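You operate a simulated robot arm through the tools that you are given. There is no shell and no other tool.

You run a simulated two-armed robot. Do the job below in one go: nothing can be reset, and whatever is moved stays where it is left.

Task
Pick up the orange box with the earliest date from the top of the plain table with one hand, pass it to the other hand and put it on the top shelf of the narrow rack.

The check looks at the end state, three seconds after you hand in, the way a careful person would. Anything else that was tipped, shoved, dropped, spilled or broken makes it a failure.

Robot
Two 7-joint arms with two-finger parallel grippers on one trunk, on a base that moves. Base frame: it is fixed to the floor where the robot stands at the start and does not move with it; the origin is under the middle of the robot, x ahead of it, y to its left, z up. Units: mm, degrees, N and s.
The left shoulder is at the start at [45, 101, 1110], the right one opposite. With the tool pointing down near the work surface each hand reaches from about 220 to 520 mm from the robot's upright axis, wherever it stands, measured 20 degrees to its own side. Places, roughly: orange box [-1250, -1000, 750]; top shelf of the narrow rack [-1900, -1100, 1600]. Payload 2.4 kg a hand.
The tool frame of a hand sits at the grasp point between the pads (the TCP): z along the fingers, y along the line on which they close. The tips reach 24 mm beyond it. The gripper opens to 68 mm. The fingers are 17 mm wide and 10 mm thick; the gripper's body (40 by 70 mm) begins 41 mm behind the TCP.
Orientation is that of the tool frame in the base frame, as a unit quaternion [x, y, z, w]. With the fingers straight down and closing along the base's y, the tool's x points along the base's -x, its y along +y and its z along -z.

Tools
- The arms move only by the tool apply_moves. It takes "left_series", "right_series" or both (then of equal length, played together; a hand with none holds still); each is a list of rows, each a list of 7 numbers: the shift along the tool's x, y, z in units of 40 mm (1.0 is 40 mm), then the turn, a rotation vector about the tool's x, y, z in units of 8 degrees (1.0 is 8 degrees), then the gripper command, from -1 (shut) to 1 (fully open), values between in proportion. In form: [[tx, ty, tz, ax, ay, az, hand], ...]. A call has 1 to 20 rows; each row shifts and turns the commanded pose from where the row before left it, along the tool's axes as they then stand. A call with a number of a shift or a turn outside -1 to 1 is refused whole. Rows are played at 5 a second. More than 50 mm and 8.6 degrees between two rows, or a gripper value outside its range, and nothing of the call is played. Where a pose cannot be reached the arm comes as near as it can. A force on the tool above 40 N (or 10 N above the force at the start of the call, whichever is more), or a blocked arm, ends the call early, and 0.2 s more pass. Each finger travels about 72 mm/s and halts on what it meets, pressing with about 42 N; the grip force reading is that of the motor and also rises with nothing between the fingers. The clock runs only during rows and for 0.2 s after the last one: add rows that do not move to give the fingers time. It gives the time, the measured TCP pose, the force on the tool (base axes), the opening and the grip force at its end, in the units of the frame above (readings bear some noise), with the torque about the TCP (base axes, N m) and any sound that the robot's microphone picked up.
- Cameras (640 x 400 px; columns grow to the right, rows downward): "scene" is now at [132.3, 3.5, 1272.1]; the picture's right is [0.04, -1.00, 0.00], its down [-0.57, -0.02, -0.82] and it looks along [0.82, 0.03, -0.57] (base axes); focal length 270 px, centre (320, 200). "left" rides on the left gripper at [84, -11, -75] in its tool frame; the picture's right is [0.13, 0.99, 0.00], its down [-0.60, 0.08, -0.79] and it looks along [-0.79, 0.10, 0.61] (tool axes); focal length 251 px, centre (320, 200). "right" rides on the right gripper at [84, 11, -75] in its tool frame; the picture's right is [-0.13, 0.99, 0.00], its down [-0.60, -0.08, -0.79] and it looks along [-0.79, -0.10, 0.61] (tool axes); focal length 251 px, centre (320, 200). There is no depth. A picture from a camera that has moved, and an enlarged one, comes with that camera's place and axes in the base frame and with its lens.
- camera(camera): a new picture of that camera. The clock stands still meanwhile.
- slide_trunk(by): moves the trunk up (or, below 0, down) by that many mm; the arms and the scene camera ride with it, the base frame stays. It gives what a move gives, with no picture.
- base_move(legs): drives the robot by 1 to 6 legs, each [ahead, left, turn to the left] in mm, mm and degrees, along the robot's own axes; the way and the turn of a leg run together, so that a leg with both is an arc; at most 1500 mm and 180 degrees a leg. The arms and the cameras ride along, it lands a little off, and it stops where it bumps. It gives what a move gives.
- aim_head(pan, tilt): turns the head with the scene camera to pan (to the left, within 86 degrees either way) and tilt (down, from -29 to 69), counted from straight ahead of the robot (the tilt from the chest, where the trunk bows). It gives what a move gives.
- close_up(camera, box): a new picture of the part [left, top, right, bottom] of that camera's present view, enlarged. The clock stands still meanwhile.
- job_done(): hands the job in; it is judged then, once.

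Nothing tells you exact positions but the pictures and the camera data. Unless the task says otherwise, let go and move clear before handing in.

The tools are called as name(argument=value, ...) on one line, values as JSON. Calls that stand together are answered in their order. apply_moves: Moves the arms, as the interface text tells. Its arguments: {"type":"object","properties":{"left_series":{"type":"array","items":{"type":"array","items":{"type":"number"}}},"right_series":{"type":"array","items":{"type":"array","items":{"type":"number"}}}},"required":[]} The other tools are called the same way: slide_trunk (by) moves the trunk up or down; base_move (legs) drives the base; aim_head (pan, tilt) turns the head that bears the scene camera; camera (camera) takes a picture; close_up (camera, box) takes an enlarged picture of a part of a camera's view; job_done () hands the job in.

At the start:

```text
clock: 0.0
left_tcp_pos: [385.5, 127.0, 1047.8]
left_tool_rot: [-0.001, 1.0, 0.001, 0.0]
left_contact_force: [-0.1, 0.1, 0.2]
left_wrist_torque: [-0.01, 0.02, 0.02]
left_finger_gap: 68.2
left_gripper_force: 0.1
right_tcp_pos: [411.5, -183.4, 1042.1]
right_tool_rot: [-0.001, 1.0, 0.0, 0.001]
right_contact_force: [0.2, 0.5, -0.4]
right_wrist_torque: [-0.02, 0.03, 0.0]
right_finger_gap: 68.2
right_gripper_force: 0.1
trunk travel left (down, up): [-325.0, 524.0]
robot x, y, heading: [-0.2, 0.3, -0.2]
head pan, tilt (commanded): [2.3, 34.5]
```

scene: 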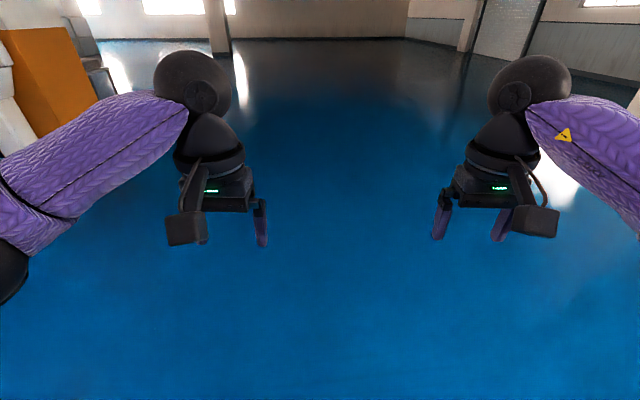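
right: 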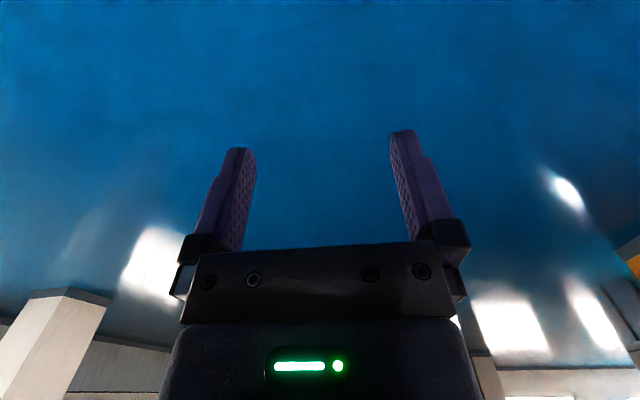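
left: 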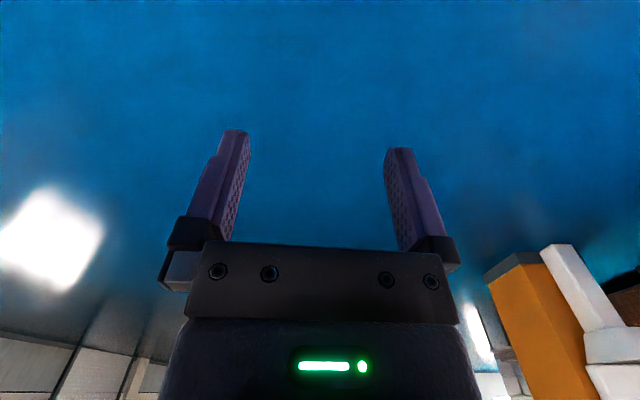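

I see an open blue floor ahead, with some furniture on the left. The table and rack should be behind me to the right, so I look to the right before turning.

aim_head(pan=-86, tilt=25)

camera(camera="scene")

```text
clock: 1.6
left_tcp_pos: [385.2, 127.4, 1048.2]
left_tool_rot: [0.0, 1.0, 0.001, 0.0]
left_contact_force: [-0.1, 0.1, 0.3]
left_wrist_torque: [-0.05, -0.02, 0.0]
left_finger_gap: 68.1
left_gripper_force: 0.0
right_tcp_pos: [412.0, -184.3, 1042.6]
right_tool_rot: [0.0, 1.0, 0.001, 0.0]
right_contact_force: [-0.5, 0.1, 1.1]
right_wrist_torque: [-0.01, 0.03, -0.01]
right_finger_gap: 68.4
right_gripper_force: 0.1
trunk travel left (down, up): [-325.0, 524.0]
robot x, y, heading: [0.5, -1.6, -0.2]
head pan, tilt (commanded): [-85.9, 25.0]
```

```text
taken
camera scene: at [50.6, -91.9, 1287.1], right [-1.0, -0.07, 0.0], down [-0.03, 0.42, -0.91], along [0.06, -0.9, -0.42], focal length 270 px, centre (320, 200)
```

scene: 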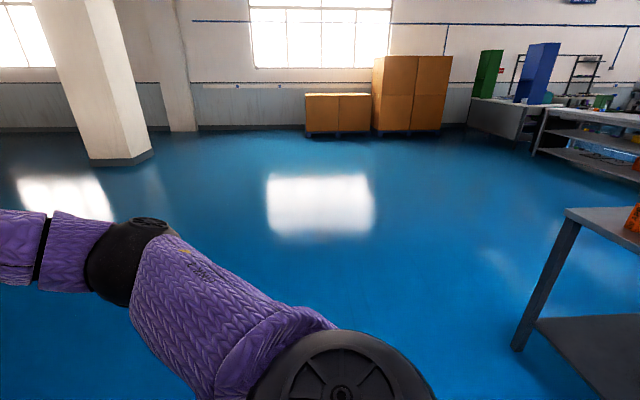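

The right side is clear floor, and the edge of a table shows at the far right. I turn in place to the right and centre the head.

base_move(legs=[[0, 0, -140]])

aim_head(pan=0, tilt=15)

camera(camera="scene")

```text
clock: 7.8
left_tcp_pos: [-210.3, -347.6, 1048.6]
left_tool_rot: [0.937, 0.348, 0.0, 0.0]
left_contact_force: [0.2, -0.2, 0.7]
left_wrist_torque: [0.03, 0.0, -0.01]
left_finger_gap: 67.9
left_gripper_force: 0.2
right_tcp_pos: [-432.3, -128.9, 1041.8]
right_tool_rot: [0.938, 0.348, 0.0, 0.0]
right_contact_force: [-1.0, 0.0, -0.5]
right_wrist_torque: [0.02, 0.02, 0.01]
right_finger_gap: 68.0
right_gripper_force: 0.0
trunk travel left (down, up): [-325.0, 524.0]
robot x, y, heading: [6.4, -0.2, -139.3]
head pan, tilt (commanded): [-85.9, 25.0]
```

```text
clock: 9.4
left_tcp_pos: [-208.8, -347.7, 1049.2]
left_tool_rot: [0.937, 0.348, 0.0, 0.0]
left_contact_force: [0.4, -0.3, 0.0]
left_wrist_torque: [-0.02, 0.0, -0.02]
left_finger_gap: 68.1
left_gripper_force: 0.0
right_tcp_pos: [-433.1, -129.8, 1042.7]
right_tool_rot: [0.937, 0.348, 0.001, 0.0]
right_contact_force: [-0.1, 0.6, -0.1]
right_wrist_torque: [0.0, 0.02, 0.0]
right_finger_gap: 67.9
right_gripper_force: 0.1
trunk travel left (down, up): [-325.0, 524.0]
robot x, y, heading: [-2.1, 1.4, -139.1]
head pan, tilt (commanded): [0.0, 15.0]
```

```text
taken
camera scene: at [-104.2, -89.5, 1303.3], right [-0.65, 0.76, 0.0], down [0.2, 0.17, -0.97], along [-0.73, -0.63, -0.26], focal length 270 px, centre (320, 200)
```

scene: 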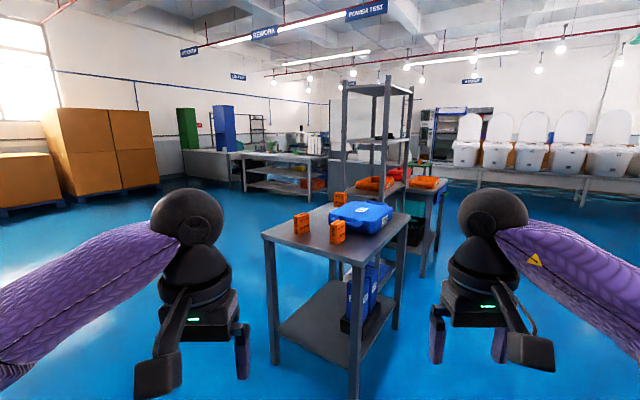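

close_up(camera="scene", box=[250, 170, 450, 295])

close_up(camera="scene", box=[320, 60, 480, 200])

close_up(camera="scene", box=[285, 185, 365, 250])

```text
3.20 times, centred on (350, 232) of scene
camera zoom: at [-104.2, -89.5, 1303.3], right [-0.65, 0.76, 0.0], down [0.2, 0.17, -0.97], along [-0.73, -0.63, -0.26], focal length 864 px, centre (224, 96)
```

zoom: 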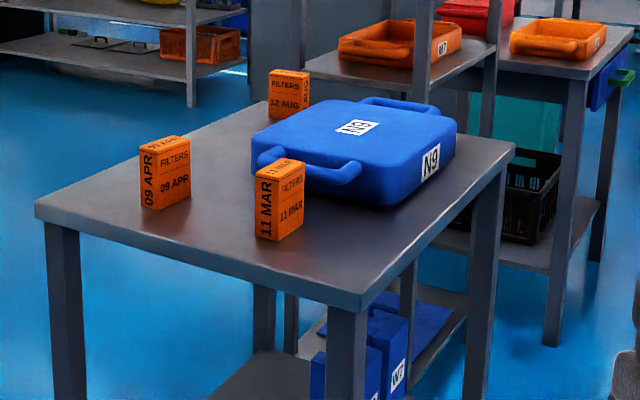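

```text
2.86 times, centred on (400, 130) of scene
camera zoom: at [-104.2, -89.5, 1303.3], right [-0.65, 0.76, 0.0], down [0.2, 0.17, -0.97], along [-0.73, -0.63, -0.26], focal length 771 px, centre (91, 400)
```

zoom: 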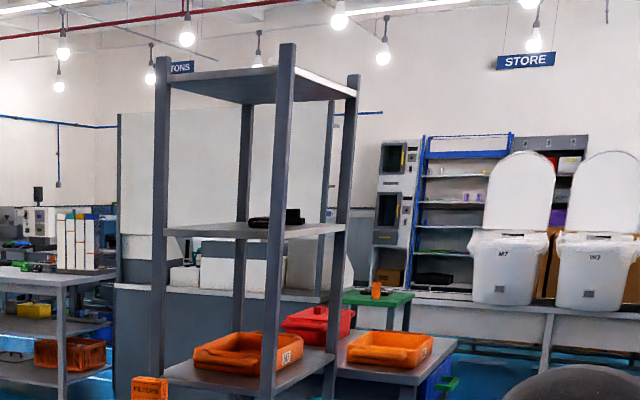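

```text
6.15 times, centred on (325, 218) of scene
camera zoom: at [-104.2, -89.5, 1303.3], right [-0.65, 0.76, 0.0], down [0.2, 0.17, -0.97], along [-0.73, -0.63, -0.26], focal length 1661 px, centre (289, 92)
```

zoom: 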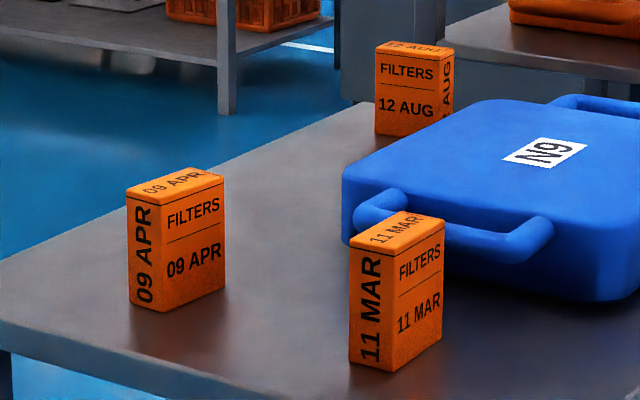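

On the table I can see three orange FILTERS boxes: 09 APR, 11 MAR and 12 AUG, with 11 MAR the earliest so far. I raise the trunk to get parallax and to check whether another box is hidden behind the blue case.

slide_trunk(by=450)

aim_head(pan=0, tilt=25)

camera(camera="scene")

close_up(camera="scene", box=[250, 150, 450, 275])

close_up(camera="scene", box=[300, 60, 460, 160])

```text
refused: 450 is not a number from -400 to 400
```

```text
clock: 10.1
left_tcp_pos: [-209.7, -348.1, 1047.2]
left_tool_rot: [0.938, 0.347, 0.0, 0.0]
left_contact_force: [-0.6, -0.2, -0.1]
left_wrist_torque: [0.03, 0.0, 0.0]
left_finger_gap: 67.9
left_gripper_force: 0.0
right_tcp_pos: [-433.1, -129.3, 1041.8]
right_tool_rot: [0.937, 0.348, 0.0, 0.0]
right_contact_force: [-1.0, 0.1, 0.6]
right_wrist_torque: [0.01, 0.04, 0.0]
right_finger_gap: 68.0
right_gripper_force: 0.0
trunk travel left (down, up): [-325.0, 524.0]
robot x, y, heading: [-1.3, 1.3, -139.0]
head pan, tilt (commanded): [0.0, 25.0]
```

```text
taken
camera scene: at [-103.2, -88.7, 1287.2], right [-0.65, 0.76, 0.0], down [0.32, 0.28, -0.91], along [-0.69, -0.59, -0.42], focal length 270 px, centre (320, 200)
```

scene: 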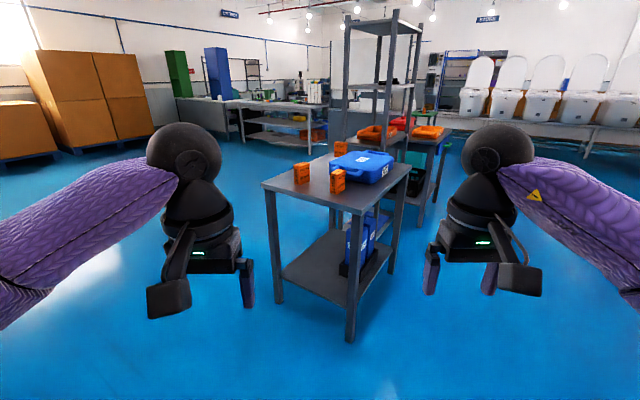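

```text
3.20 times, centred on (350, 212) of scene
camera zoom: at [-103.2, -88.7, 1287.2], right [-0.65, 0.76, 0.0], down [0.32, 0.28, -0.91], along [-0.69, -0.59, -0.42], focal length 864 px, centre (224, 160)
```

zoom: 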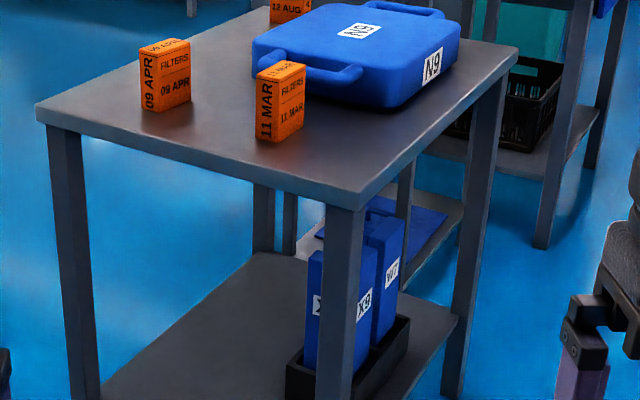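

```text
4.00 times, centred on (380, 110) of scene
camera zoom: at [-103.2, -88.7, 1287.2], right [-0.65, 0.76, 0.0], down [0.32, 0.28, -0.91], along [-0.69, -0.59, -0.42], focal length 1080 px, centre (80, 560)
```

zoom: 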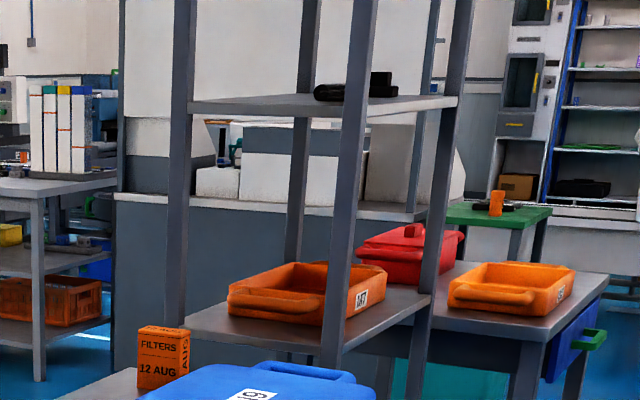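

I see the table standing at roughly 760 mm height, with the rack just behind it. I raise the trunk within its limit to view the tops from above.

slide_trunk(by=400)

camera(camera="scene")

close_up(camera="scene", box=[250, 150, 450, 275])

close_up(camera="scene", box=[300, 60, 460, 160])

```text
clock: 13.9
left_tcp_pos: [-209.0, -348.3, 1447.3]
left_tool_rot: [0.938, 0.348, 0.001, 0.0]
left_contact_force: [-0.2, -1.2, -0.1]
left_wrist_torque: [0.03, 0.02, -0.02]
left_finger_gap: 68.0
left_gripper_force: 0.1
right_tcp_pos: [-433.0, -129.4, 1442.5]
right_tool_rot: [0.938, 0.347, 0.0, -0.001]
right_contact_force: [1.1, -0.3, -0.5]
right_wrist_torque: [-0.01, -0.02, -0.01]
right_finger_gap: 68.1
right_gripper_force: 0.1
trunk travel left (down, up): [-725.0, 124.0]
robot x, y, heading: [-0.9, -1.7, -139.4]
head pan, tilt (commanded): [0.0, 25.0]
```

```text
taken
camera scene: at [-78.3, -67.3, 1688.5], right [-0.65, 0.76, 0.0], down [0.32, 0.28, -0.91], along [-0.69, -0.59, -0.42], focal length 270 px, centre (320, 200)
```

scene: 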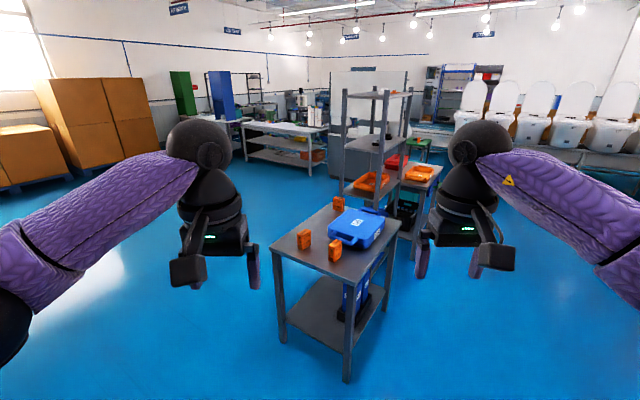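

```text
3.20 times, centred on (350, 212) of scene
camera zoom: at [-78.3, -67.3, 1688.5], right [-0.65, 0.76, 0.0], down [0.32, 0.28, -0.91], along [-0.69, -0.59, -0.42], focal length 864 px, centre (224, 160)
```

zoom: 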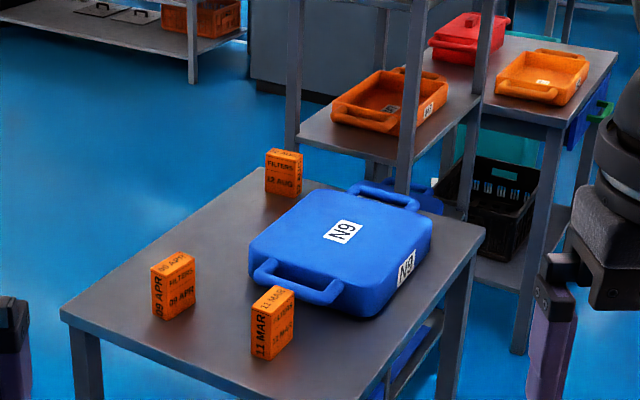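

```text
4.00 times, centred on (380, 110) of scene
camera zoom: at [-78.3, -67.3, 1688.5], right [-0.65, 0.76, 0.0], down [0.32, 0.28, -0.91], along [-0.69, -0.59, -0.42], focal length 1080 px, centre (80, 560)
```

zoom: 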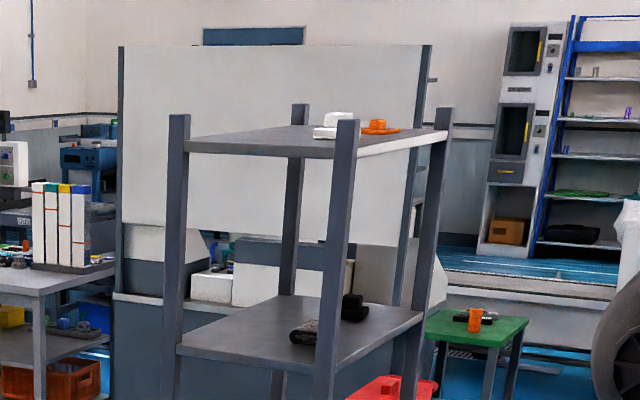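

Dates seen are 09 APR, 11 MAR and 12 AUG, and nothing is hidden behind the case, so 11 MAR near (-1060, -820) is the target. I drive to stand off the near table edge, facing it, and look from closer.

base_move(legs=[[889, 423, 0], [0, 0, -34]])

aim_head(pan=0, tilt=45)

camera(camera="scene")

```text
clock: 20.7
left_tcp_pos: [-788.5, -1053.9, 1448.6]
left_tool_rot: [0.999, 0.044, 0.0, 0.0]
left_contact_force: [0.1, 0.2, 0.6]
left_wrist_torque: [0.02, 0.03, -0.01]
left_finger_gap: 68.2
left_gripper_force: 0.1
right_tcp_pos: [-843.8, -747.0, 1441.3]
right_tool_rot: [0.999, 0.044, 0.0, 0.0]
right_contact_force: [-0.7, -0.2, 0.0]
right_wrist_torque: [0.01, -0.01, 0.01]
right_finger_gap: 68.2
right_gripper_force: 0.0
trunk travel left (down, up): [-725.0, 124.0]
robot x, y, heading: [-416.5, -894.4, -174.9]
head pan, tilt (commanded): [0.0, 25.0]
```

```text
clock: 21.5
left_tcp_pos: [-788.7, -1053.5, 1447.4]
left_tool_rot: [0.999, 0.043, 0.002, 0.0]
left_contact_force: [1.6, 0.5, -0.2]
left_wrist_torque: [0.01, 0.01, -0.01]
left_finger_gap: 67.8
left_gripper_force: 0.0
right_tcp_pos: [-841.9, -745.7, 1441.9]
right_tool_rot: [0.999, 0.043, 0.0, 0.0]
right_contact_force: [0.2, -0.2, -0.3]
right_wrist_torque: [-0.03, 0.01, -0.02]
right_finger_gap: 68.1
right_gripper_force: 0.1
trunk travel left (down, up): [-725.0, 124.0]
robot x, y, heading: [-414.1, -891.9, -174.7]
head pan, tilt (commanded): [0.0, 45.0]
```

```text
taken
camera scene: at [-508.0, -902.4, 1658.0], right [-0.09, 1.0, 0.0], down [0.7, 0.06, -0.71], along [-0.7, -0.06, -0.71], focal length 270 px, centre (320, 200)
```

scene: 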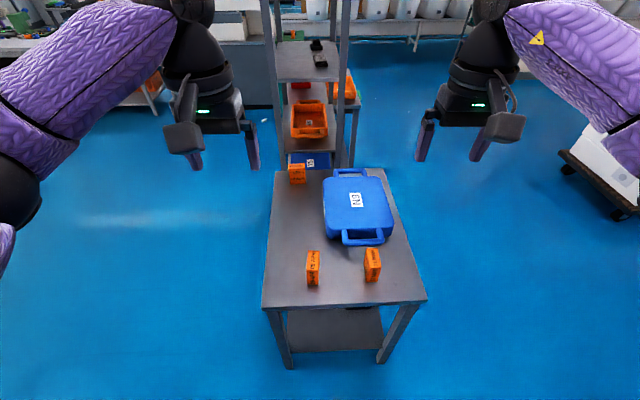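

The table now lies straight ahead with the 11 MAR box toward the near right. I zoom in to measure it and the table.

close_up(camera="scene", box=[250, 210, 450, 335])

close_up(camera="scene", box=[330, 220, 410, 270])

aim_head(pan=0, tilt=5)

camera(camera="scene")

close_up(camera="scene", box=[240, 170, 400, 270])

```text
3.20 times, centred on (350, 272) of scene
camera zoom: at [-508.0, -902.4, 1658.0], right [-0.09, 1.0, 0.0], down [0.7, 0.06, -0.71], along [-0.7, -0.06, -0.71], focal length 864 px, centre (224, -32)
```

zoom: 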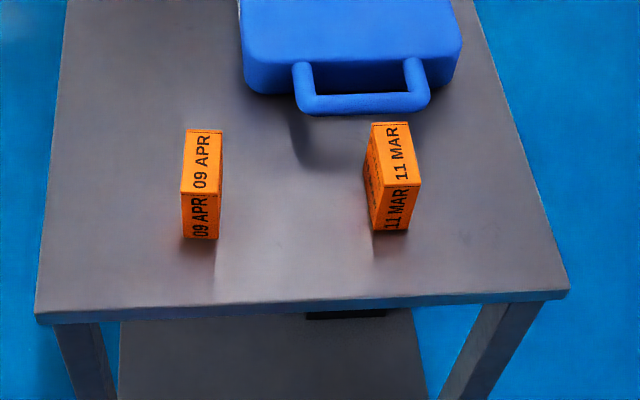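

```text
8.00 times, centred on (370, 245) of scene
camera zoom: at [-508.0, -902.4, 1658.0], right [-0.09, 1.0, 0.0], down [0.7, 0.06, -0.71], along [-0.7, -0.06, -0.71], focal length 2160 px, centre (-80, -160)
```

zoom: 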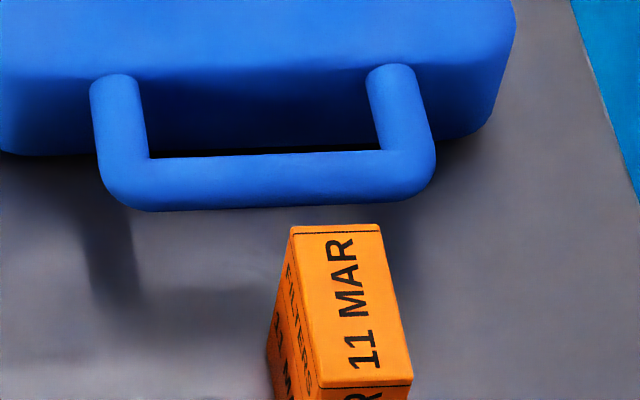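

```text
clock: 22.6
left_tcp_pos: [-790.6, -1053.7, 1447.1]
left_tool_rot: [0.999, 0.043, -0.001, 0.0]
left_contact_force: [-0.5, -0.1, -0.4]
left_wrist_torque: [-0.05, 0.02, -0.02]
left_finger_gap: 68.1
left_gripper_force: 0.0
right_tcp_pos: [-843.3, -746.7, 1442.2]
right_tool_rot: [0.999, 0.044, 0.001, 0.0]
right_contact_force: [0.4, 0.6, -0.2]
right_wrist_torque: [0.02, -0.02, -0.01]
right_finger_gap: 68.2
right_gripper_force: 0.0
trunk travel left (down, up): [-725.0, 124.0]
robot x, y, heading: [-413.9, -892.2, -175.0]
head pan, tilt (commanded): [0.0, 5.0]
```

```text
taken
camera scene: at [-518.5, -903.3, 1720.9], right [-0.09, 1.0, 0.0], down [0.09, 0.01, -1.0], along [-0.99, -0.09, -0.09], focal length 270 px, centre (320, 200)
```

scene: 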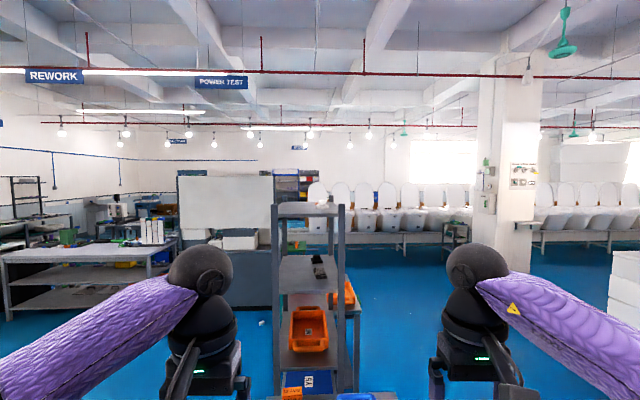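

```text
4.00 times, centred on (320, 220) of scene
camera zoom: at [-518.5, -903.3, 1720.9], right [-0.09, 1.0, 0.0], down [0.09, 0.01, -1.0], along [-0.99, -0.09, -0.09], focal length 1080 px, centre (320, 120)
```

zoom: 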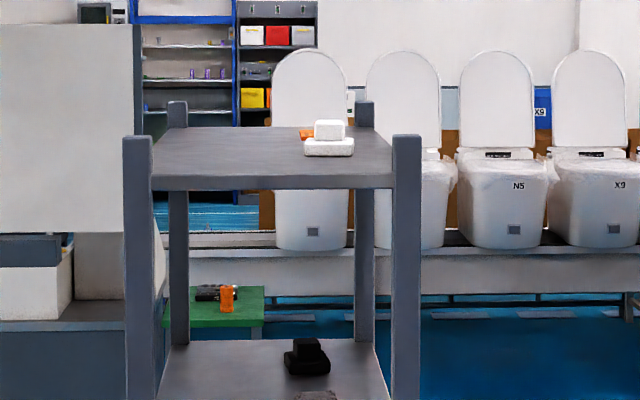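

The top shelf of the rack carries a small white stack at its back right, and the front left part looks free. I lower the trunk to triangulate the table height and the box.

slide_trunk(by=-350)

aim_head(pan=0, tilt=45)

camera(camera="scene")

close_up(camera="scene", box=[220, 130, 460, 280])

```text
clock: 26.0
left_tcp_pos: [-788.4, -1054.2, 1098.3]
left_tool_rot: [0.999, 0.044, -0.001, 0.0]
left_contact_force: [-0.3, 0.0, 0.3]
left_wrist_torque: [-0.01, 0.02, -0.01]
left_finger_gap: 68.1
left_gripper_force: 0.0
right_tcp_pos: [-844.2, -746.4, 1093.2]
right_tool_rot: [0.999, 0.044, 0.0, -0.001]
right_contact_force: [-0.3, -0.3, -0.3]
right_wrist_torque: [-0.02, 0.01, 0.03]
right_finger_gap: 68.0
right_gripper_force: 0.0
trunk travel left (down, up): [-375.0, 474.0]
robot x, y, heading: [-417.1, -895.6, -175.2]
head pan, tilt (commanded): [0.0, 5.0]
```

```text
clock: 27.1
left_tcp_pos: [-789.2, -1054.6, 1097.0]
left_tool_rot: [0.999, 0.043, -0.001, 0.0]
left_contact_force: [0.0, 0.8, -0.5]
left_wrist_torque: [-0.04, 0.02, -0.03]
left_finger_gap: 67.8
left_gripper_force: 0.1
right_tcp_pos: [-842.6, -745.8, 1092.8]
right_tool_rot: [0.999, 0.043, 0.001, 0.0]
right_contact_force: [0.3, 0.2, 0.0]
right_wrist_torque: [0.0, -0.01, 0.01]
right_finger_gap: 68.0
right_gripper_force: 0.0
trunk travel left (down, up): [-375.0, 474.0]
robot x, y, heading: [-417.6, -893.9, -174.9]
head pan, tilt (commanded): [0.0, 45.0]
```

```text
taken
camera scene: at [-532.2, -904.5, 1307.1], right [-0.09, 1.0, 0.0], down [0.7, 0.06, -0.71], along [-0.7, -0.06, -0.71], focal length 270 px, centre (320, 200)
```

scene: 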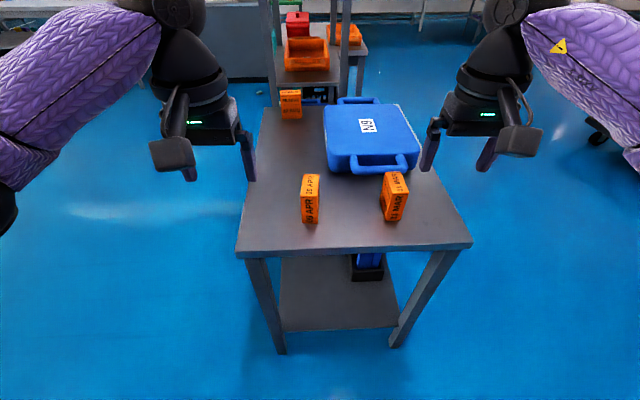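

```text
2.67 times, centred on (340, 205) of scene
camera zoom: at [-532.2, -904.5, 1307.1], right [-0.09, 1.0, 0.0], down [0.7, 0.06, -0.71], along [-0.7, -0.06, -0.71], focal length 720 px, centre (267, 187)
```

zoom: 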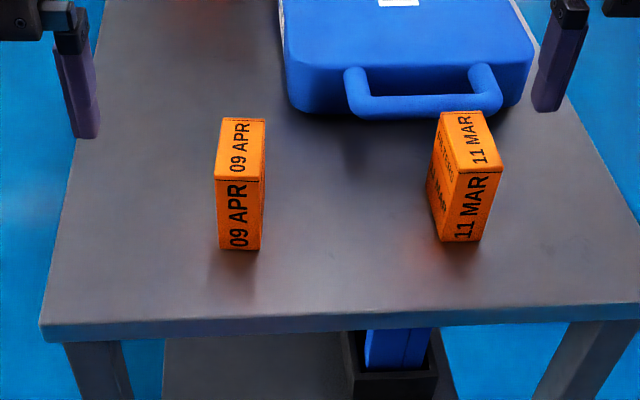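

The table top comes out at about z = 803, and the 11 MAR box is about 38 x 77 x 88 mm, centred near (-1018, -770). I look straight down to see how far my base sticks out.

aim_head(pan=0, tilt=69)

camera(camera="scene")

camera(camera="right")

```text
clock: 28.0
left_tcp_pos: [-788.6, -1053.1, 1097.1]
left_tool_rot: [0.999, 0.044, 0.0, 0.0]
left_contact_force: [0.3, 0.2, -0.3]
left_wrist_torque: [0.0, 0.01, -0.02]
left_finger_gap: 67.9
left_gripper_force: 0.0
right_tcp_pos: [-842.1, -746.0, 1092.7]
right_tool_rot: [0.999, 0.044, 0.0, 0.0]
right_contact_force: [-0.1, 0.8, 0.1]
right_wrist_torque: [-0.04, 0.04, -0.02]
right_finger_gap: 68.1
right_gripper_force: 0.0
trunk travel left (down, up): [-375.0, 474.0]
robot x, y, heading: [-417.2, -892.7, -174.8]
head pan, tilt (commanded): [0.0, 68.8]
```

```text
taken
camera scene: at [-506.9, -902.3, 1278.2], right [-0.09, 1.0, 0.0], down [0.93, 0.08, -0.36], along [-0.36, -0.03, -0.93], focal length 270 px, centre (320, 200)
```

scene: 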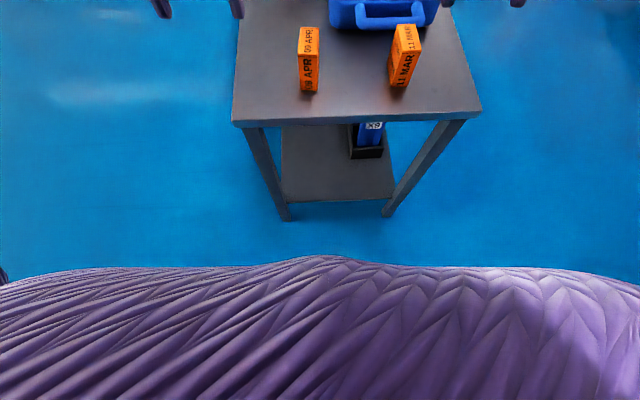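

```text
taken
camera right: at [-759.0, -750.1, 1167.4], right [-0.04, -1.0, 0.0], down [-0.61, 0.03, 0.79], along [-0.79, 0.03, -0.61], focal length 251 px, centre (320, 200)
```

right: 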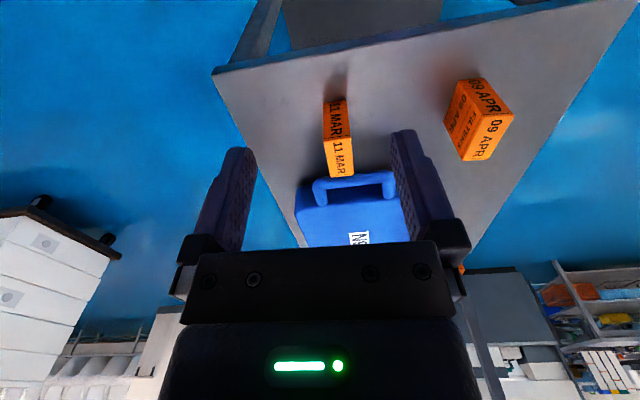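

My base stays within about 270 mm of my axis, so there is room to close in on the table. The right wrist camera also shows 11 MAR, so I zoom in for a second fix on its position.

close_up(camera="right", box=[290, 85, 390, 185])

```text
4.00 times, centred on (340, 135) of right
camera zoom: at [-759.0, -750.1, 1167.4], right [-0.04, -1.0, 0.0], down [-0.61, 0.03, 0.79], along [-0.79, 0.03, -0.61], focal length 1006 px, centre (240, 460)
```

zoom: 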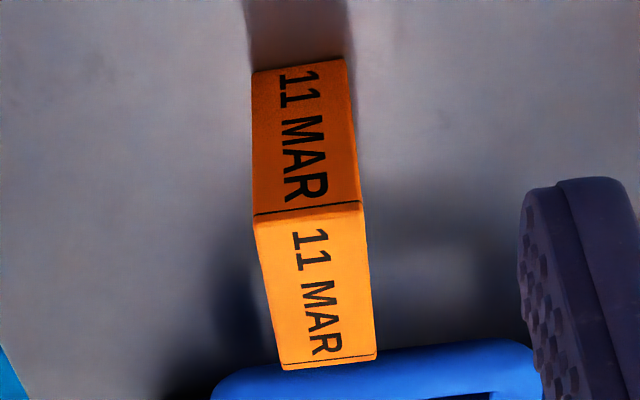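

Two views agree: the box is centred at about (-1019, -770), top at 891 mm, with its long side along heading -173.5. Before moving in, I test in free space whether the left hand can take a level pose pointing right with its camera on top.

apply_moves(left_series=[[0, 0, 0, 0.577, 0.577, -0.577, 1], [0, 0, 0, 0.577, 0.577, -0.577, 1], [0, 0, 0, 0.577, 0.577, -0.577, 1], [0, 0, 0, 0.577, 0.577, -0.577, 1], [0, 0, 0, 0.577, 0.577, -0.577, 1], [0, 0, 0, 0.577, 0.577, -0.577, 1], [0, 0, 0, 0.577, 0.577, -0.577, 1], [0, 0, 0, 0.577, 0.577, -0.577, 1], [0, 0, 0, 0.577, 0.577, -0.577, 1], [0, 0, 0, 0.577, 0.577, -0.577, 1], [0, 0, 0, 0.577, 0.577, -0.577, 1], [0, 0, 0, 0.577, 0.577, -0.577, 1], [0, 0, 0, 0.577, 0.577, -0.577, 1], [0, 0, 0, 0.577, 0.577, -0.577, 1], [0, 0, 0, 0.577, 0.577, -0.577, 1], [0, 0, 0, 0, 0, 0, 1], [0, 0, 0, 0, 0, 0, 1]])

aim_head(pan=10, tilt=35)

camera(camera="scene")

```text
clock: 31.6
left_tcp_pos: [-787.6, -1054.6, 1097.9]
left_tool_rot: [0.478, 0.521, 0.479, -0.521]
left_contact_force: [1.0, -0.1, -0.4]
left_wrist_torque: [-0.01, -0.01, -0.02]
left_finger_gap: 67.8
left_gripper_force: 0.1
right_tcp_pos: [-842.0, -746.8, 1091.8]
right_tool_rot: [0.999, 0.044, 0.0, 0.001]
right_contact_force: [0.7, -0.1, 0.7]
right_wrist_torque: [0.03, 0.0, 0.01]
right_finger_gap: 68.0
right_gripper_force: 0.0
trunk travel left (down, up): [-375.0, 474.0]
robot x, y, heading: [-415.1, -897.6, -175.2]
head pan, tilt (commanded): [0.0, 68.8]
```

```text
clock: 32.5
left_tcp_pos: [-788.3, -1054.4, 1098.0]
left_tool_rot: [0.477, 0.522, 0.479, -0.521]
left_contact_force: [-0.3, 0.1, -0.4]
left_wrist_torque: [0.04, 0.0, 0.0]
left_finger_gap: 68.1
left_gripper_force: 0.0
right_tcp_pos: [-843.2, -746.4, 1091.9]
right_tool_rot: [0.999, 0.043, 0.0, 0.0]
right_contact_force: [0.3, 0.3, -0.2]
right_wrist_torque: [0.03, -0.01, 0.01]
right_finger_gap: 68.0
right_gripper_force: 0.2
trunk travel left (down, up): [-375.0, 474.0]
robot x, y, heading: [-418.4, -890.9, -175.1]
head pan, tilt (commanded): [10.0, 35.0]
```

```text
taken
camera scene: at [-536.2, -920.2, 1321.7], right [-0.26, 0.97, 0.0], down [0.56, 0.15, -0.82], along [-0.79, -0.21, -0.57], focal length 270 px, centre (320, 200)
```

scene: 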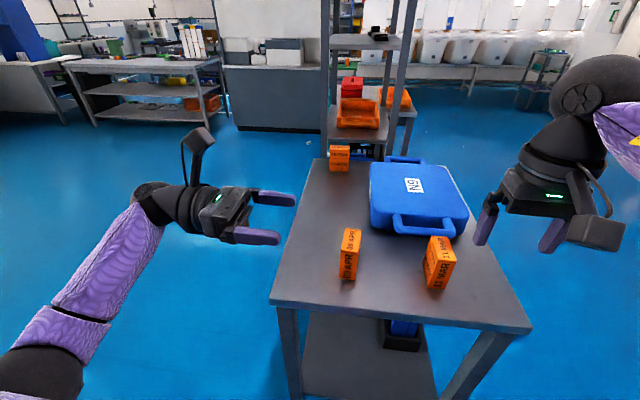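

The left hand reaches the level, camera-up pose exactly. Now I test turning it from pointing right to pointing forward, as needed at the rack.

apply_moves(left_series=[[0, 0, 0, 1, 0, 0, 1], [0, 0, 0, 1, 0, 0, 1], [0, 0, 0, 1, 0, 0, 1], [0, 0, 0, 1, 0, 0, 1], [0, 0, 0, 1, 0, 0, 1], [0, 0, 0, 1, 0, 0, 1], [0, 0, 0, 1, 0, 0, 1], [0, 0, 0, 1, 0, 0, 1], [0, 0, 0, 1, 0, 0, 1], [0, 0, 0, 1, 0, 0, 1], [0, 0, 0, 1, 0, 0, 1], [0, 0, 0, 0, 0, 0, 1], [0, 0, 0, 0, 0, 0, 1]])

camera(camera="scene")

```text
clock: 35.1
left_tcp_pos: [-788.3, -1069.9, 1097.8]
left_tool_rot: [-0.04, -0.704, 0.086, 0.704]
left_contact_force: [0.2, -0.7, 0.1]
left_wrist_torque: [0.01, -0.01, 0.03]
left_finger_gap: 68.0
left_gripper_force: 0.0
right_tcp_pos: [-842.6, -747.8, 1091.8]
right_tool_rot: [0.999, 0.043, 0.0, -0.001]
right_contact_force: [0.3, -0.8, -0.2]
right_wrist_torque: [0.03, 0.04, -0.01]
right_finger_gap: 67.8
right_gripper_force: 0.0
trunk travel left (down, up): [-375.0, 474.0]
robot x, y, heading: [-415.8, -888.8, -174.9]
head pan, tilt (commanded): [10.0, 35.0]
stopped in row 12 (left hand): the arm was blocked; the commanded pose is now the measured one
```

```text
taken
camera scene: at [-536.2, -920.0, 1321.8], right [-0.26, 0.97, 0.0], down [0.55, 0.15, -0.82], along [-0.79, -0.21, -0.57], focal length 270 px, centre (320, 200)
```

scene: 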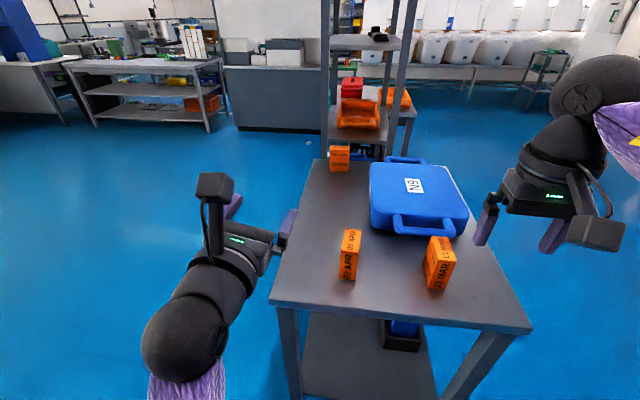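

The left hand can point nearly forward with the camera on top, hitting a limit only at the very end. I test the right hand's 90-degree yaw for the handover in the same free space, and bring the left hand back to pointing right.

apply_moves(left_series=[[0, 0, 0, -1, 0, 0, 1], [0, 0, 0, -1, 0, 0, 1], [0, 0, 0, -1, 0, 0, 1], [0, 0, 0, -1, 0, 0, 1], [0, 0, 0, -1, 0, 0, 1], [0, 0, 0, -1, 0, 0, 1], [0, 0, 0, -1, 0, 0, 1], [0, 0, 0, -1, 0, 0, 1], [0, 0, 0, -1, 0, 0, 1], [0, 0, 0, -1, 0, 0, 1], [0, 0, 0, -1, 0, 0, 1], [0, 0, 0, 0, 0, 0, 1], [0, 0, 0, 0, 0, 0, 1]], right_series=[[0, 0, 0, 0, 0, -1, 1], [0, 0, 0, 0, 0, -1, 1], [0, 0, 0, 0, 0, -1, 1], [0, 0, 0, 0, 0, -1, 1], [0, 0, 0, 0, 0, -1, 1], [0, 0, 0, 0, 0, -1, 1], [0, 0, 0, 0, 0, -1, 1], [0, 0, 0, 0, 0, -1, 1], [0, 0, 0, 0, 0, -1, 1], [0, 0, 0, 0, 0, -1, 1], [0, 0, 0, 0, 0, -1, 1], [0, 0, 0, 0, 0, 0, 1], [0, 0, 0, 0, 0, 0, 1]])

camera(camera="scene")

```text
clock: 37.9
left_tcp_pos: [-788.8, -1071.4, 1097.2]
left_tool_rot: [0.516, 0.565, 0.428, -0.481]
left_contact_force: [-0.4, -0.1, 0.4]
left_wrist_torque: [0.0, 0.05, 0.02]
left_finger_gap: 68.0
left_gripper_force: 0.2
right_tcp_pos: [-749.0, -808.6, 1065.0]
right_tool_rot: [0.83, 0.557, -0.028, 0.025]
right_contact_force: [-0.3, -0.3, 0.2]
right_wrist_torque: [-0.03, 0.0, -0.01]
right_finger_gap: 67.6
right_gripper_force: 0.1
right hand out of reach, approached as far as the arm can: row 5, 6, 7, 8, 9, 10, 11
trunk travel left (down, up): [-375.0, 474.0]
robot x, y, heading: [-417.4, -894.6, -175.0]
head pan, tilt (commanded): [10.0, 35.0]
```

```text
taken
camera scene: at [-536.1, -920.3, 1321.8], right [-0.26, 0.97, 0.0], down [0.55, 0.15, -0.82], along [-0.79, -0.21, -0.57], focal length 270 px, centre (320, 200)
```

scene: 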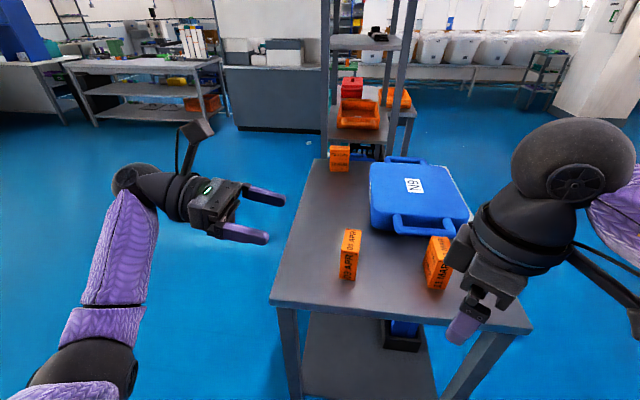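

The right hand can't yaw that far outward, so that handover pose is out. I return both hands to pointing down and plan a handover with the left hand in its natural camera-down pose, coming in under the right hand.

apply_moves(left_series=[[0, 0, 0, -0.577, -0.577, 0.577, 1], [0, 0, 0, -0.577, -0.577, 0.577, 1], [0, 0, 0, -0.577, -0.577, 0.577, 1], [0, 0, 0, -0.577, -0.577, 0.577, 1], [0, 0, 0, -0.577, -0.577, 0.577, 1], [0, 0, 0, -0.577, -0.577, 0.577, 1], [0, 0, 0, -0.577, -0.577, 0.577, 1], [0, 0, 0, -0.577, -0.577, 0.577, 1], [0, 0, 0, -0.577, -0.577, 0.577, 1], [0, 0, 0, -0.577, -0.577, 0.577, 1], [0, 0, 0, -0.577, -0.577, 0.577, 1], [0, 0, 0, -0.577, -0.577, 0.577, 1], [0, 0, 0, -0.577, -0.577, 0.577, 1], [0, 0, 0, -0.577, -0.577, 0.577, 1], [0, 0, 0, -0.577, -0.577, 0.577, 1], [0, 0, 0, 0, 0, 0, 1]], right_series=[[0, 0, 0, 0, 0, 1, 1], [0, 0, 0, 0, 0, 1, 1], [0, 0, 0, 0, 0, 1, 1], [0, 0, 0, 0, 0, 1, 1], [0, 0, 0, 0, 0, 1, 1], [0, 0, 0, 0, 0, 1, 1], [0, 0, 0, 0, 0, 1, 1], [0, 0, 0, 0, 0, 1, 1], [0, 0, 0, 0, 0, 1, 1], [0, 0, 0, 0, 0, 1, 1], [0, 0, 0, 0, 0, 1, 1], [0, 0, 0, 0, 0, 0, 1], [0, 0, 0, 0, 0, 0, 1], [0, 0, 0, 0, 0, 0, 1], [0, 0, 0, 0, 0, 0, 1], [0, 0, 0, 0, 0, 0, 1]])

```text
clock: 41.3
left_tcp_pos: [-788.1, -1069.9, 1098.3]
left_tool_rot: [0.995, 0.05, -0.002, 0.087]
left_contact_force: [0.2, -0.2, 0.0]
left_wrist_torque: [0.0, 0.03, -0.04]
left_finger_gap: 68.1
left_gripper_force: 0.0
right_tcp_pos: [-748.4, -808.9, 1066.4]
right_tool_rot: [0.984, -0.177, -0.003, 0.038]
right_contact_force: [-0.9, 0.9, -0.1]
right_wrist_torque: [0.0, -0.02, -0.02]
right_finger_gap: 68.1
right_gripper_force: 0.0
trunk travel left (down, up): [-375.0, 474.0]
robot x, y, heading: [-416.3, -893.7, -175.0]
head pan, tilt (commanded): [10.0, 35.0]
```

Both hands are pointing down again and free of everything. I rehearse the handover without the box: the left hand moves to a diagonal forward-down pose and the right hand tips back to vertical.

apply_moves(left_series=[[0, 0, 0, 0.3983, -0.8097, 0.384, 1], [0, 0, 0, 0.3983, -0.8097, 0.384, 1], [0, 0, 0, 0.3983, -0.8097, 0.384, 1], [0, 0, 0, 0.3983, -0.8097, 0.384, 1], [0, 0, 0, 0.3983, -0.8097, 0.384, 1], [0, 0, 0, 0.3983, -0.8097, 0.384, 1], [0, 0, 0, 0.3983, -0.8097, 0.384, 1], [0, 0, 0, 0.3983, -0.8097, 0.384, 1], [0, 0, 0, 0.3983, -0.8097, 0.384, 1], [0, 0, 0, 0.3983, -0.8097, 0.384, 1], [-0.024, -0.858, 0.019, 0, 0, 0, 1], [-0.024, -0.858, 0.019, 0, 0, 0, 1], [-0.024, -0.858, 0.019, 0, 0, 0, 1], [0, 0, 0, 0, 0, 0, 1]])

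apply_moves(right_series=[[0, 0, 0, 0.544, -0.054, 0, 1], [-0.2975, 0.785, -0.2125, 0, 0, 0, 1], [-0.2975, 0.785, -0.2125, 0, 0, 0, 1], [-0.2975, 0.785, -0.2125, 0, 0, 0, 1], [-0.2975, 0.785, -0.2125, 0, 0, 0, 1], [0, 0, 0, 0, 0, 0.94, 1], [0, 0, 0, 0, 0, 0.94, 1], [0, 0, 0, 0, 0, 0, 1]])

aim_head(pan=0, tilt=45)

camera(camera="scene")

camera(camera="right")

camera(camera="left")

```text
clock: 44.3
left_tcp_pos: [-757.5, -987.4, 1099.9]
left_tool_rot: [0.804, -0.253, -0.513, -0.162]
left_contact_force: [0.3, 0.2, 0.0]
left_wrist_torque: [0.03, -0.01, 0.0]
left_finger_gap: 68.1
left_gripper_force: 0.0
left hand out of reach, approached as far as the arm can: row 13
right_tcp_pos: [-749.0, -808.9, 1064.8]
right_tool_rot: [0.984, -0.175, -0.003, 0.037]
right_contact_force: [0.1, -0.4, 0.9]
right_wrist_torque: [-0.01, 0.01, 0.02]
right_finger_gap: 68.1
right_gripper_force: 0.1
trunk travel left (down, up): [-375.0, 474.0]
robot x, y, heading: [-414.6, -893.7, -174.9]
head pan, tilt (commanded): [10.0, 35.0]
```

```text
clock: 46.1
left_tcp_pos: [-757.3, -987.2, 1097.6]
left_tool_rot: [0.804, -0.253, -0.513, -0.163]
left_contact_force: [0.5, 0.4, -0.4]
left_wrist_torque: [-0.01, -0.01, -0.04]
left_finger_gap: 68.1
left_gripper_force: 0.1
right_tcp_pos: [-837.6, -910.3, 1099.2]
right_tool_rot: [0.953, -0.304, 0.0, 0.0]
right_contact_force: [0.4, 0.3, 0.5]
right_wrist_torque: [0.01, 0.01, 0.02]
right_finger_gap: 68.0
right_gripper_force: 0.0
trunk travel left (down, up): [-375.0, 474.0]
robot x, y, heading: [-417.2, -894.0, -175.0]
head pan, tilt (commanded): [10.0, 35.0]
```

```text
clock: 46.8
left_tcp_pos: [-755.5, -986.9, 1099.0]
left_tool_rot: [0.805, -0.253, -0.512, -0.162]
left_contact_force: [0.8, -0.3, -0.9]
left_wrist_torque: [-0.01, 0.02, 0.01]
left_finger_gap: 67.8
left_gripper_force: 0.1
right_tcp_pos: [-835.3, -911.3, 1098.9]
right_tool_rot: [0.953, -0.304, 0.0, 0.0]
right_contact_force: [-0.7, 0.4, -0.3]
right_wrist_torque: [-0.02, -0.02, -0.01]
right_finger_gap: 67.9
right_gripper_force: 0.1
trunk travel left (down, up): [-375.0, 474.0]
robot x, y, heading: [-419.6, -896.6, -175.0]
head pan, tilt (commanded): [0.0, 45.0]
```

```text
taken
camera scene: at [-532.1, -904.7, 1307.1], right [-0.09, 1.0, 0.0], down [0.7, 0.06, -0.71], along [-0.7, -0.06, -0.71], focal length 270 px, centre (320, 200)
```

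scene: 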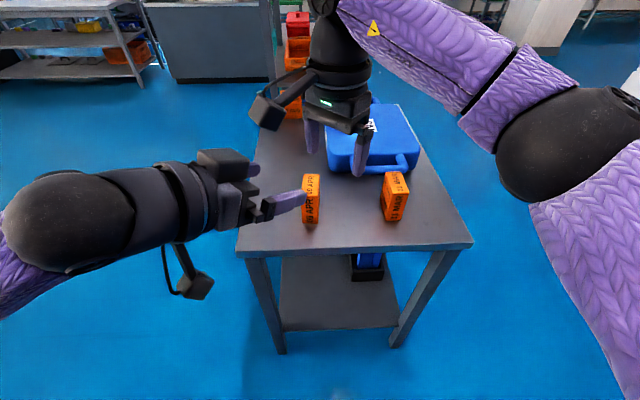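

```text
taken
camera right: at [-775.1, -968.3, 1174.3], right [-0.68, -0.73, 0.0], down [-0.45, 0.41, 0.79], along [-0.58, 0.54, -0.61], focal length 251 px, centre (320, 200)
```

right: 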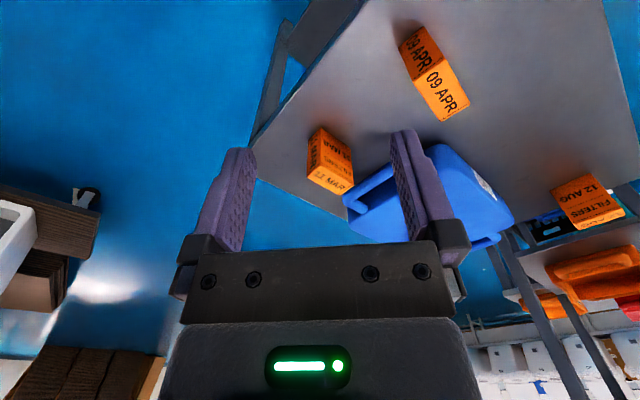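

```text
taken
camera left: at [-664.6, -1036.8, 1055.8], right [-0.52, -0.84, -0.12], down [0.33, -0.33, 0.88], along [-0.78, 0.42, 0.46], focal length 251 px, centre (320, 200)
```

left: 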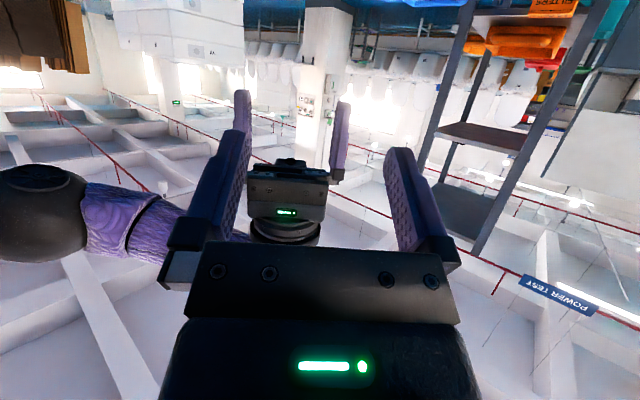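

The rehearsal shows both hands can meet in front of me, left under right with the cameras clear of each other. Now I close in on the table so the 11 MAR box is in the right hand's range.

base_move(legs=[[133, -13, 1.5]])

```text
clock: 48.1
left_tcp_pos: [-887.0, -999.3, 1099.4]
left_tool_rot: [0.808, -0.241, -0.515, -0.155]
left_contact_force: [-0.1, 0.5, -0.1]
left_wrist_torque: [0.0, 0.0, 0.01]
left_finger_gap: 67.9
left_gripper_force: 0.1
right_tcp_pos: [-969.6, -924.6, 1098.2]
right_tool_rot: [0.957, -0.289, 0.0, 0.0]
right_contact_force: [-0.1, -0.5, 0.1]
right_wrist_torque: [0.0, -0.03, 0.0]
right_finger_gap: 67.8
right_gripper_force: 0.0
trunk travel left (down, up): [-375.0, 474.0]
robot x, y, heading: [-552.3, -898.2, -173.1]
head pan, tilt (commanded): [0.0, 45.0]
```

I'm in place and the right hand is above the table between the boxes. I turn it to match the box and bring it over 11 MAR, stopping 75 mm above its top.

apply_moves(right_series=[[0, 0, 0, 0, 0, -1, 1], [0, 0, 0, 0, 0, -1, 1], [0, 0, 0, 0, 0, -1, 1], [0, 0, 0, 0, 0, -1, 1], [0, 0, 0, 0, 0, -1, 1], [-0.1975, -0.995, 0, 0, 0, 0, 1], [-0.1975, -0.995, 0, 0, 0, 0, 1], [-0.1975, -0.995, 0, 0, 0, 0, 1], [-0.1975, -0.995, 0, 0, 0, 0, 1], [0, 0, 0.9, 0, 0, 0, 1], [0, 0, 0.9, 0, 0, 0, 1], [0, 0, 0.9, 0, 0, 0, 1], [0, 0, 0, 0, 0, 0, 1]])

camera(camera="right")

camera(camera="scene")

```text
clock: 50.9
left_tcp_pos: [-887.6, -998.7, 1100.5]
left_tool_rot: [0.808, -0.241, -0.514, -0.155]
left_contact_force: [-0.4, -0.4, -0.8]
left_wrist_torque: [0.0, -0.03, 0.01]
left_finger_gap: 68.0
left_gripper_force: 0.1
right_tcp_pos: [-1018.9, -768.3, 990.7]
right_tool_rot: [0.998, 0.056, 0.0, 0.0]
right_contact_force: [-0.5, 0.7, 0.3]
right_wrist_torque: [-0.03, 0.01, 0.0]
right_finger_gap: 68.2
right_gripper_force: 0.0
trunk travel left (down, up): [-375.0, 474.0]
robot x, y, heading: [-547.9, -895.2, -173.4]
head pan, tilt (commanded): [0.0, 45.0]
```

```text
taken
camera right: at [-936.0, -769.1, 1066.1], right [-0.02, -1.0, 0.0], down [-0.61, 0.01, 0.79], along [-0.79, 0.01, -0.61], focal length 251 px, centre (320, 200)
```

right: 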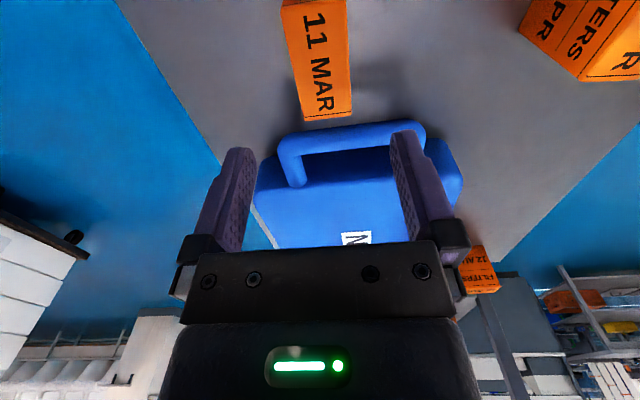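

```text
taken
camera scene: at [-664.9, -908.7, 1307.0], right [-0.12, 0.99, 0.0], down [0.7, 0.08, -0.71], along [-0.7, -0.08, -0.71], focal length 270 px, centre (320, 200)
```

scene: 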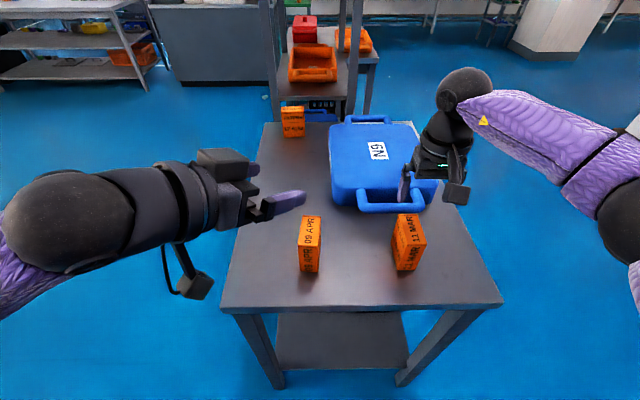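

The wrist view confirms the box is centred under the right hand within 2 mm. I descend so the fingertips sit about 32 mm below its top, then close.

apply_moves(right_series=[[-0.03, 0.04, 0.9, 0, 0, 0, 1], [0, 0, 0.9, 0, 0, 0, 1], [0, 0, 0.6, 0, 0, 0, 1], [0, 0, 0.3, 0, 0, 0, 1], [0, 0, 0, 0, 0, 0, 1]])

camera(camera="right")

close_up(camera="scene", box=[330, 150, 490, 290])

```text
clock: 52.1
left_tcp_pos: [-886.6, -997.7, 1100.2]
left_tool_rot: [0.808, -0.241, -0.514, -0.154]
left_contact_force: [-0.9, 0.3, -0.7]
left_wrist_torque: [0.0, 0.04, 0.0]
left_finger_gap: 67.9
left_gripper_force: 0.1
right_tcp_pos: [-1017.4, -772.2, 883.5]
right_tool_rot: [0.998, 0.057, 0.0, 0.0]
right_contact_force: [-0.7, 0.2, 0.6]
right_wrist_torque: [-0.03, 0.01, -0.03]
right_finger_gap: 68.1
right_gripper_force: 0.1
trunk travel left (down, up): [-375.0, 474.0]
robot x, y, heading: [-547.2, -894.8, -173.3]
head pan, tilt (commanded): [0.0, 45.0]
```

```text
taken
camera right: at [-933.7, -773.1, 958.7], right [-0.02, -1.0, 0.0], down [-0.61, 0.01, 0.79], along [-0.79, 0.01, -0.61], focal length 251 px, centre (320, 200)
```

right: 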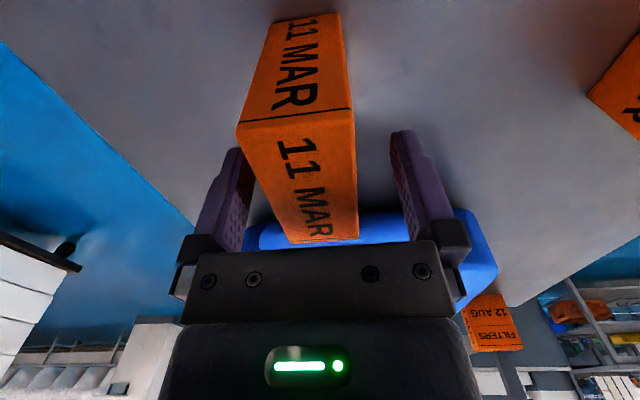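

```text
2.86 times, centred on (410, 220) of scene
camera zoom: at [-664.9, -908.7, 1307.0], right [-0.12, 0.99, 0.0], down [0.7, 0.08, -0.71], along [-0.7, -0.08, -0.71], focal length 771 px, centre (63, 143)
```

zoom: 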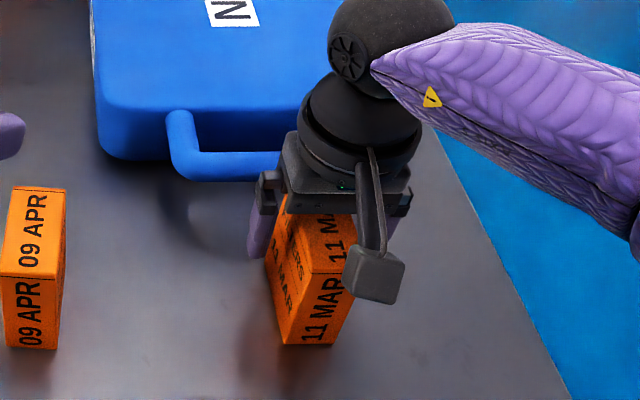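

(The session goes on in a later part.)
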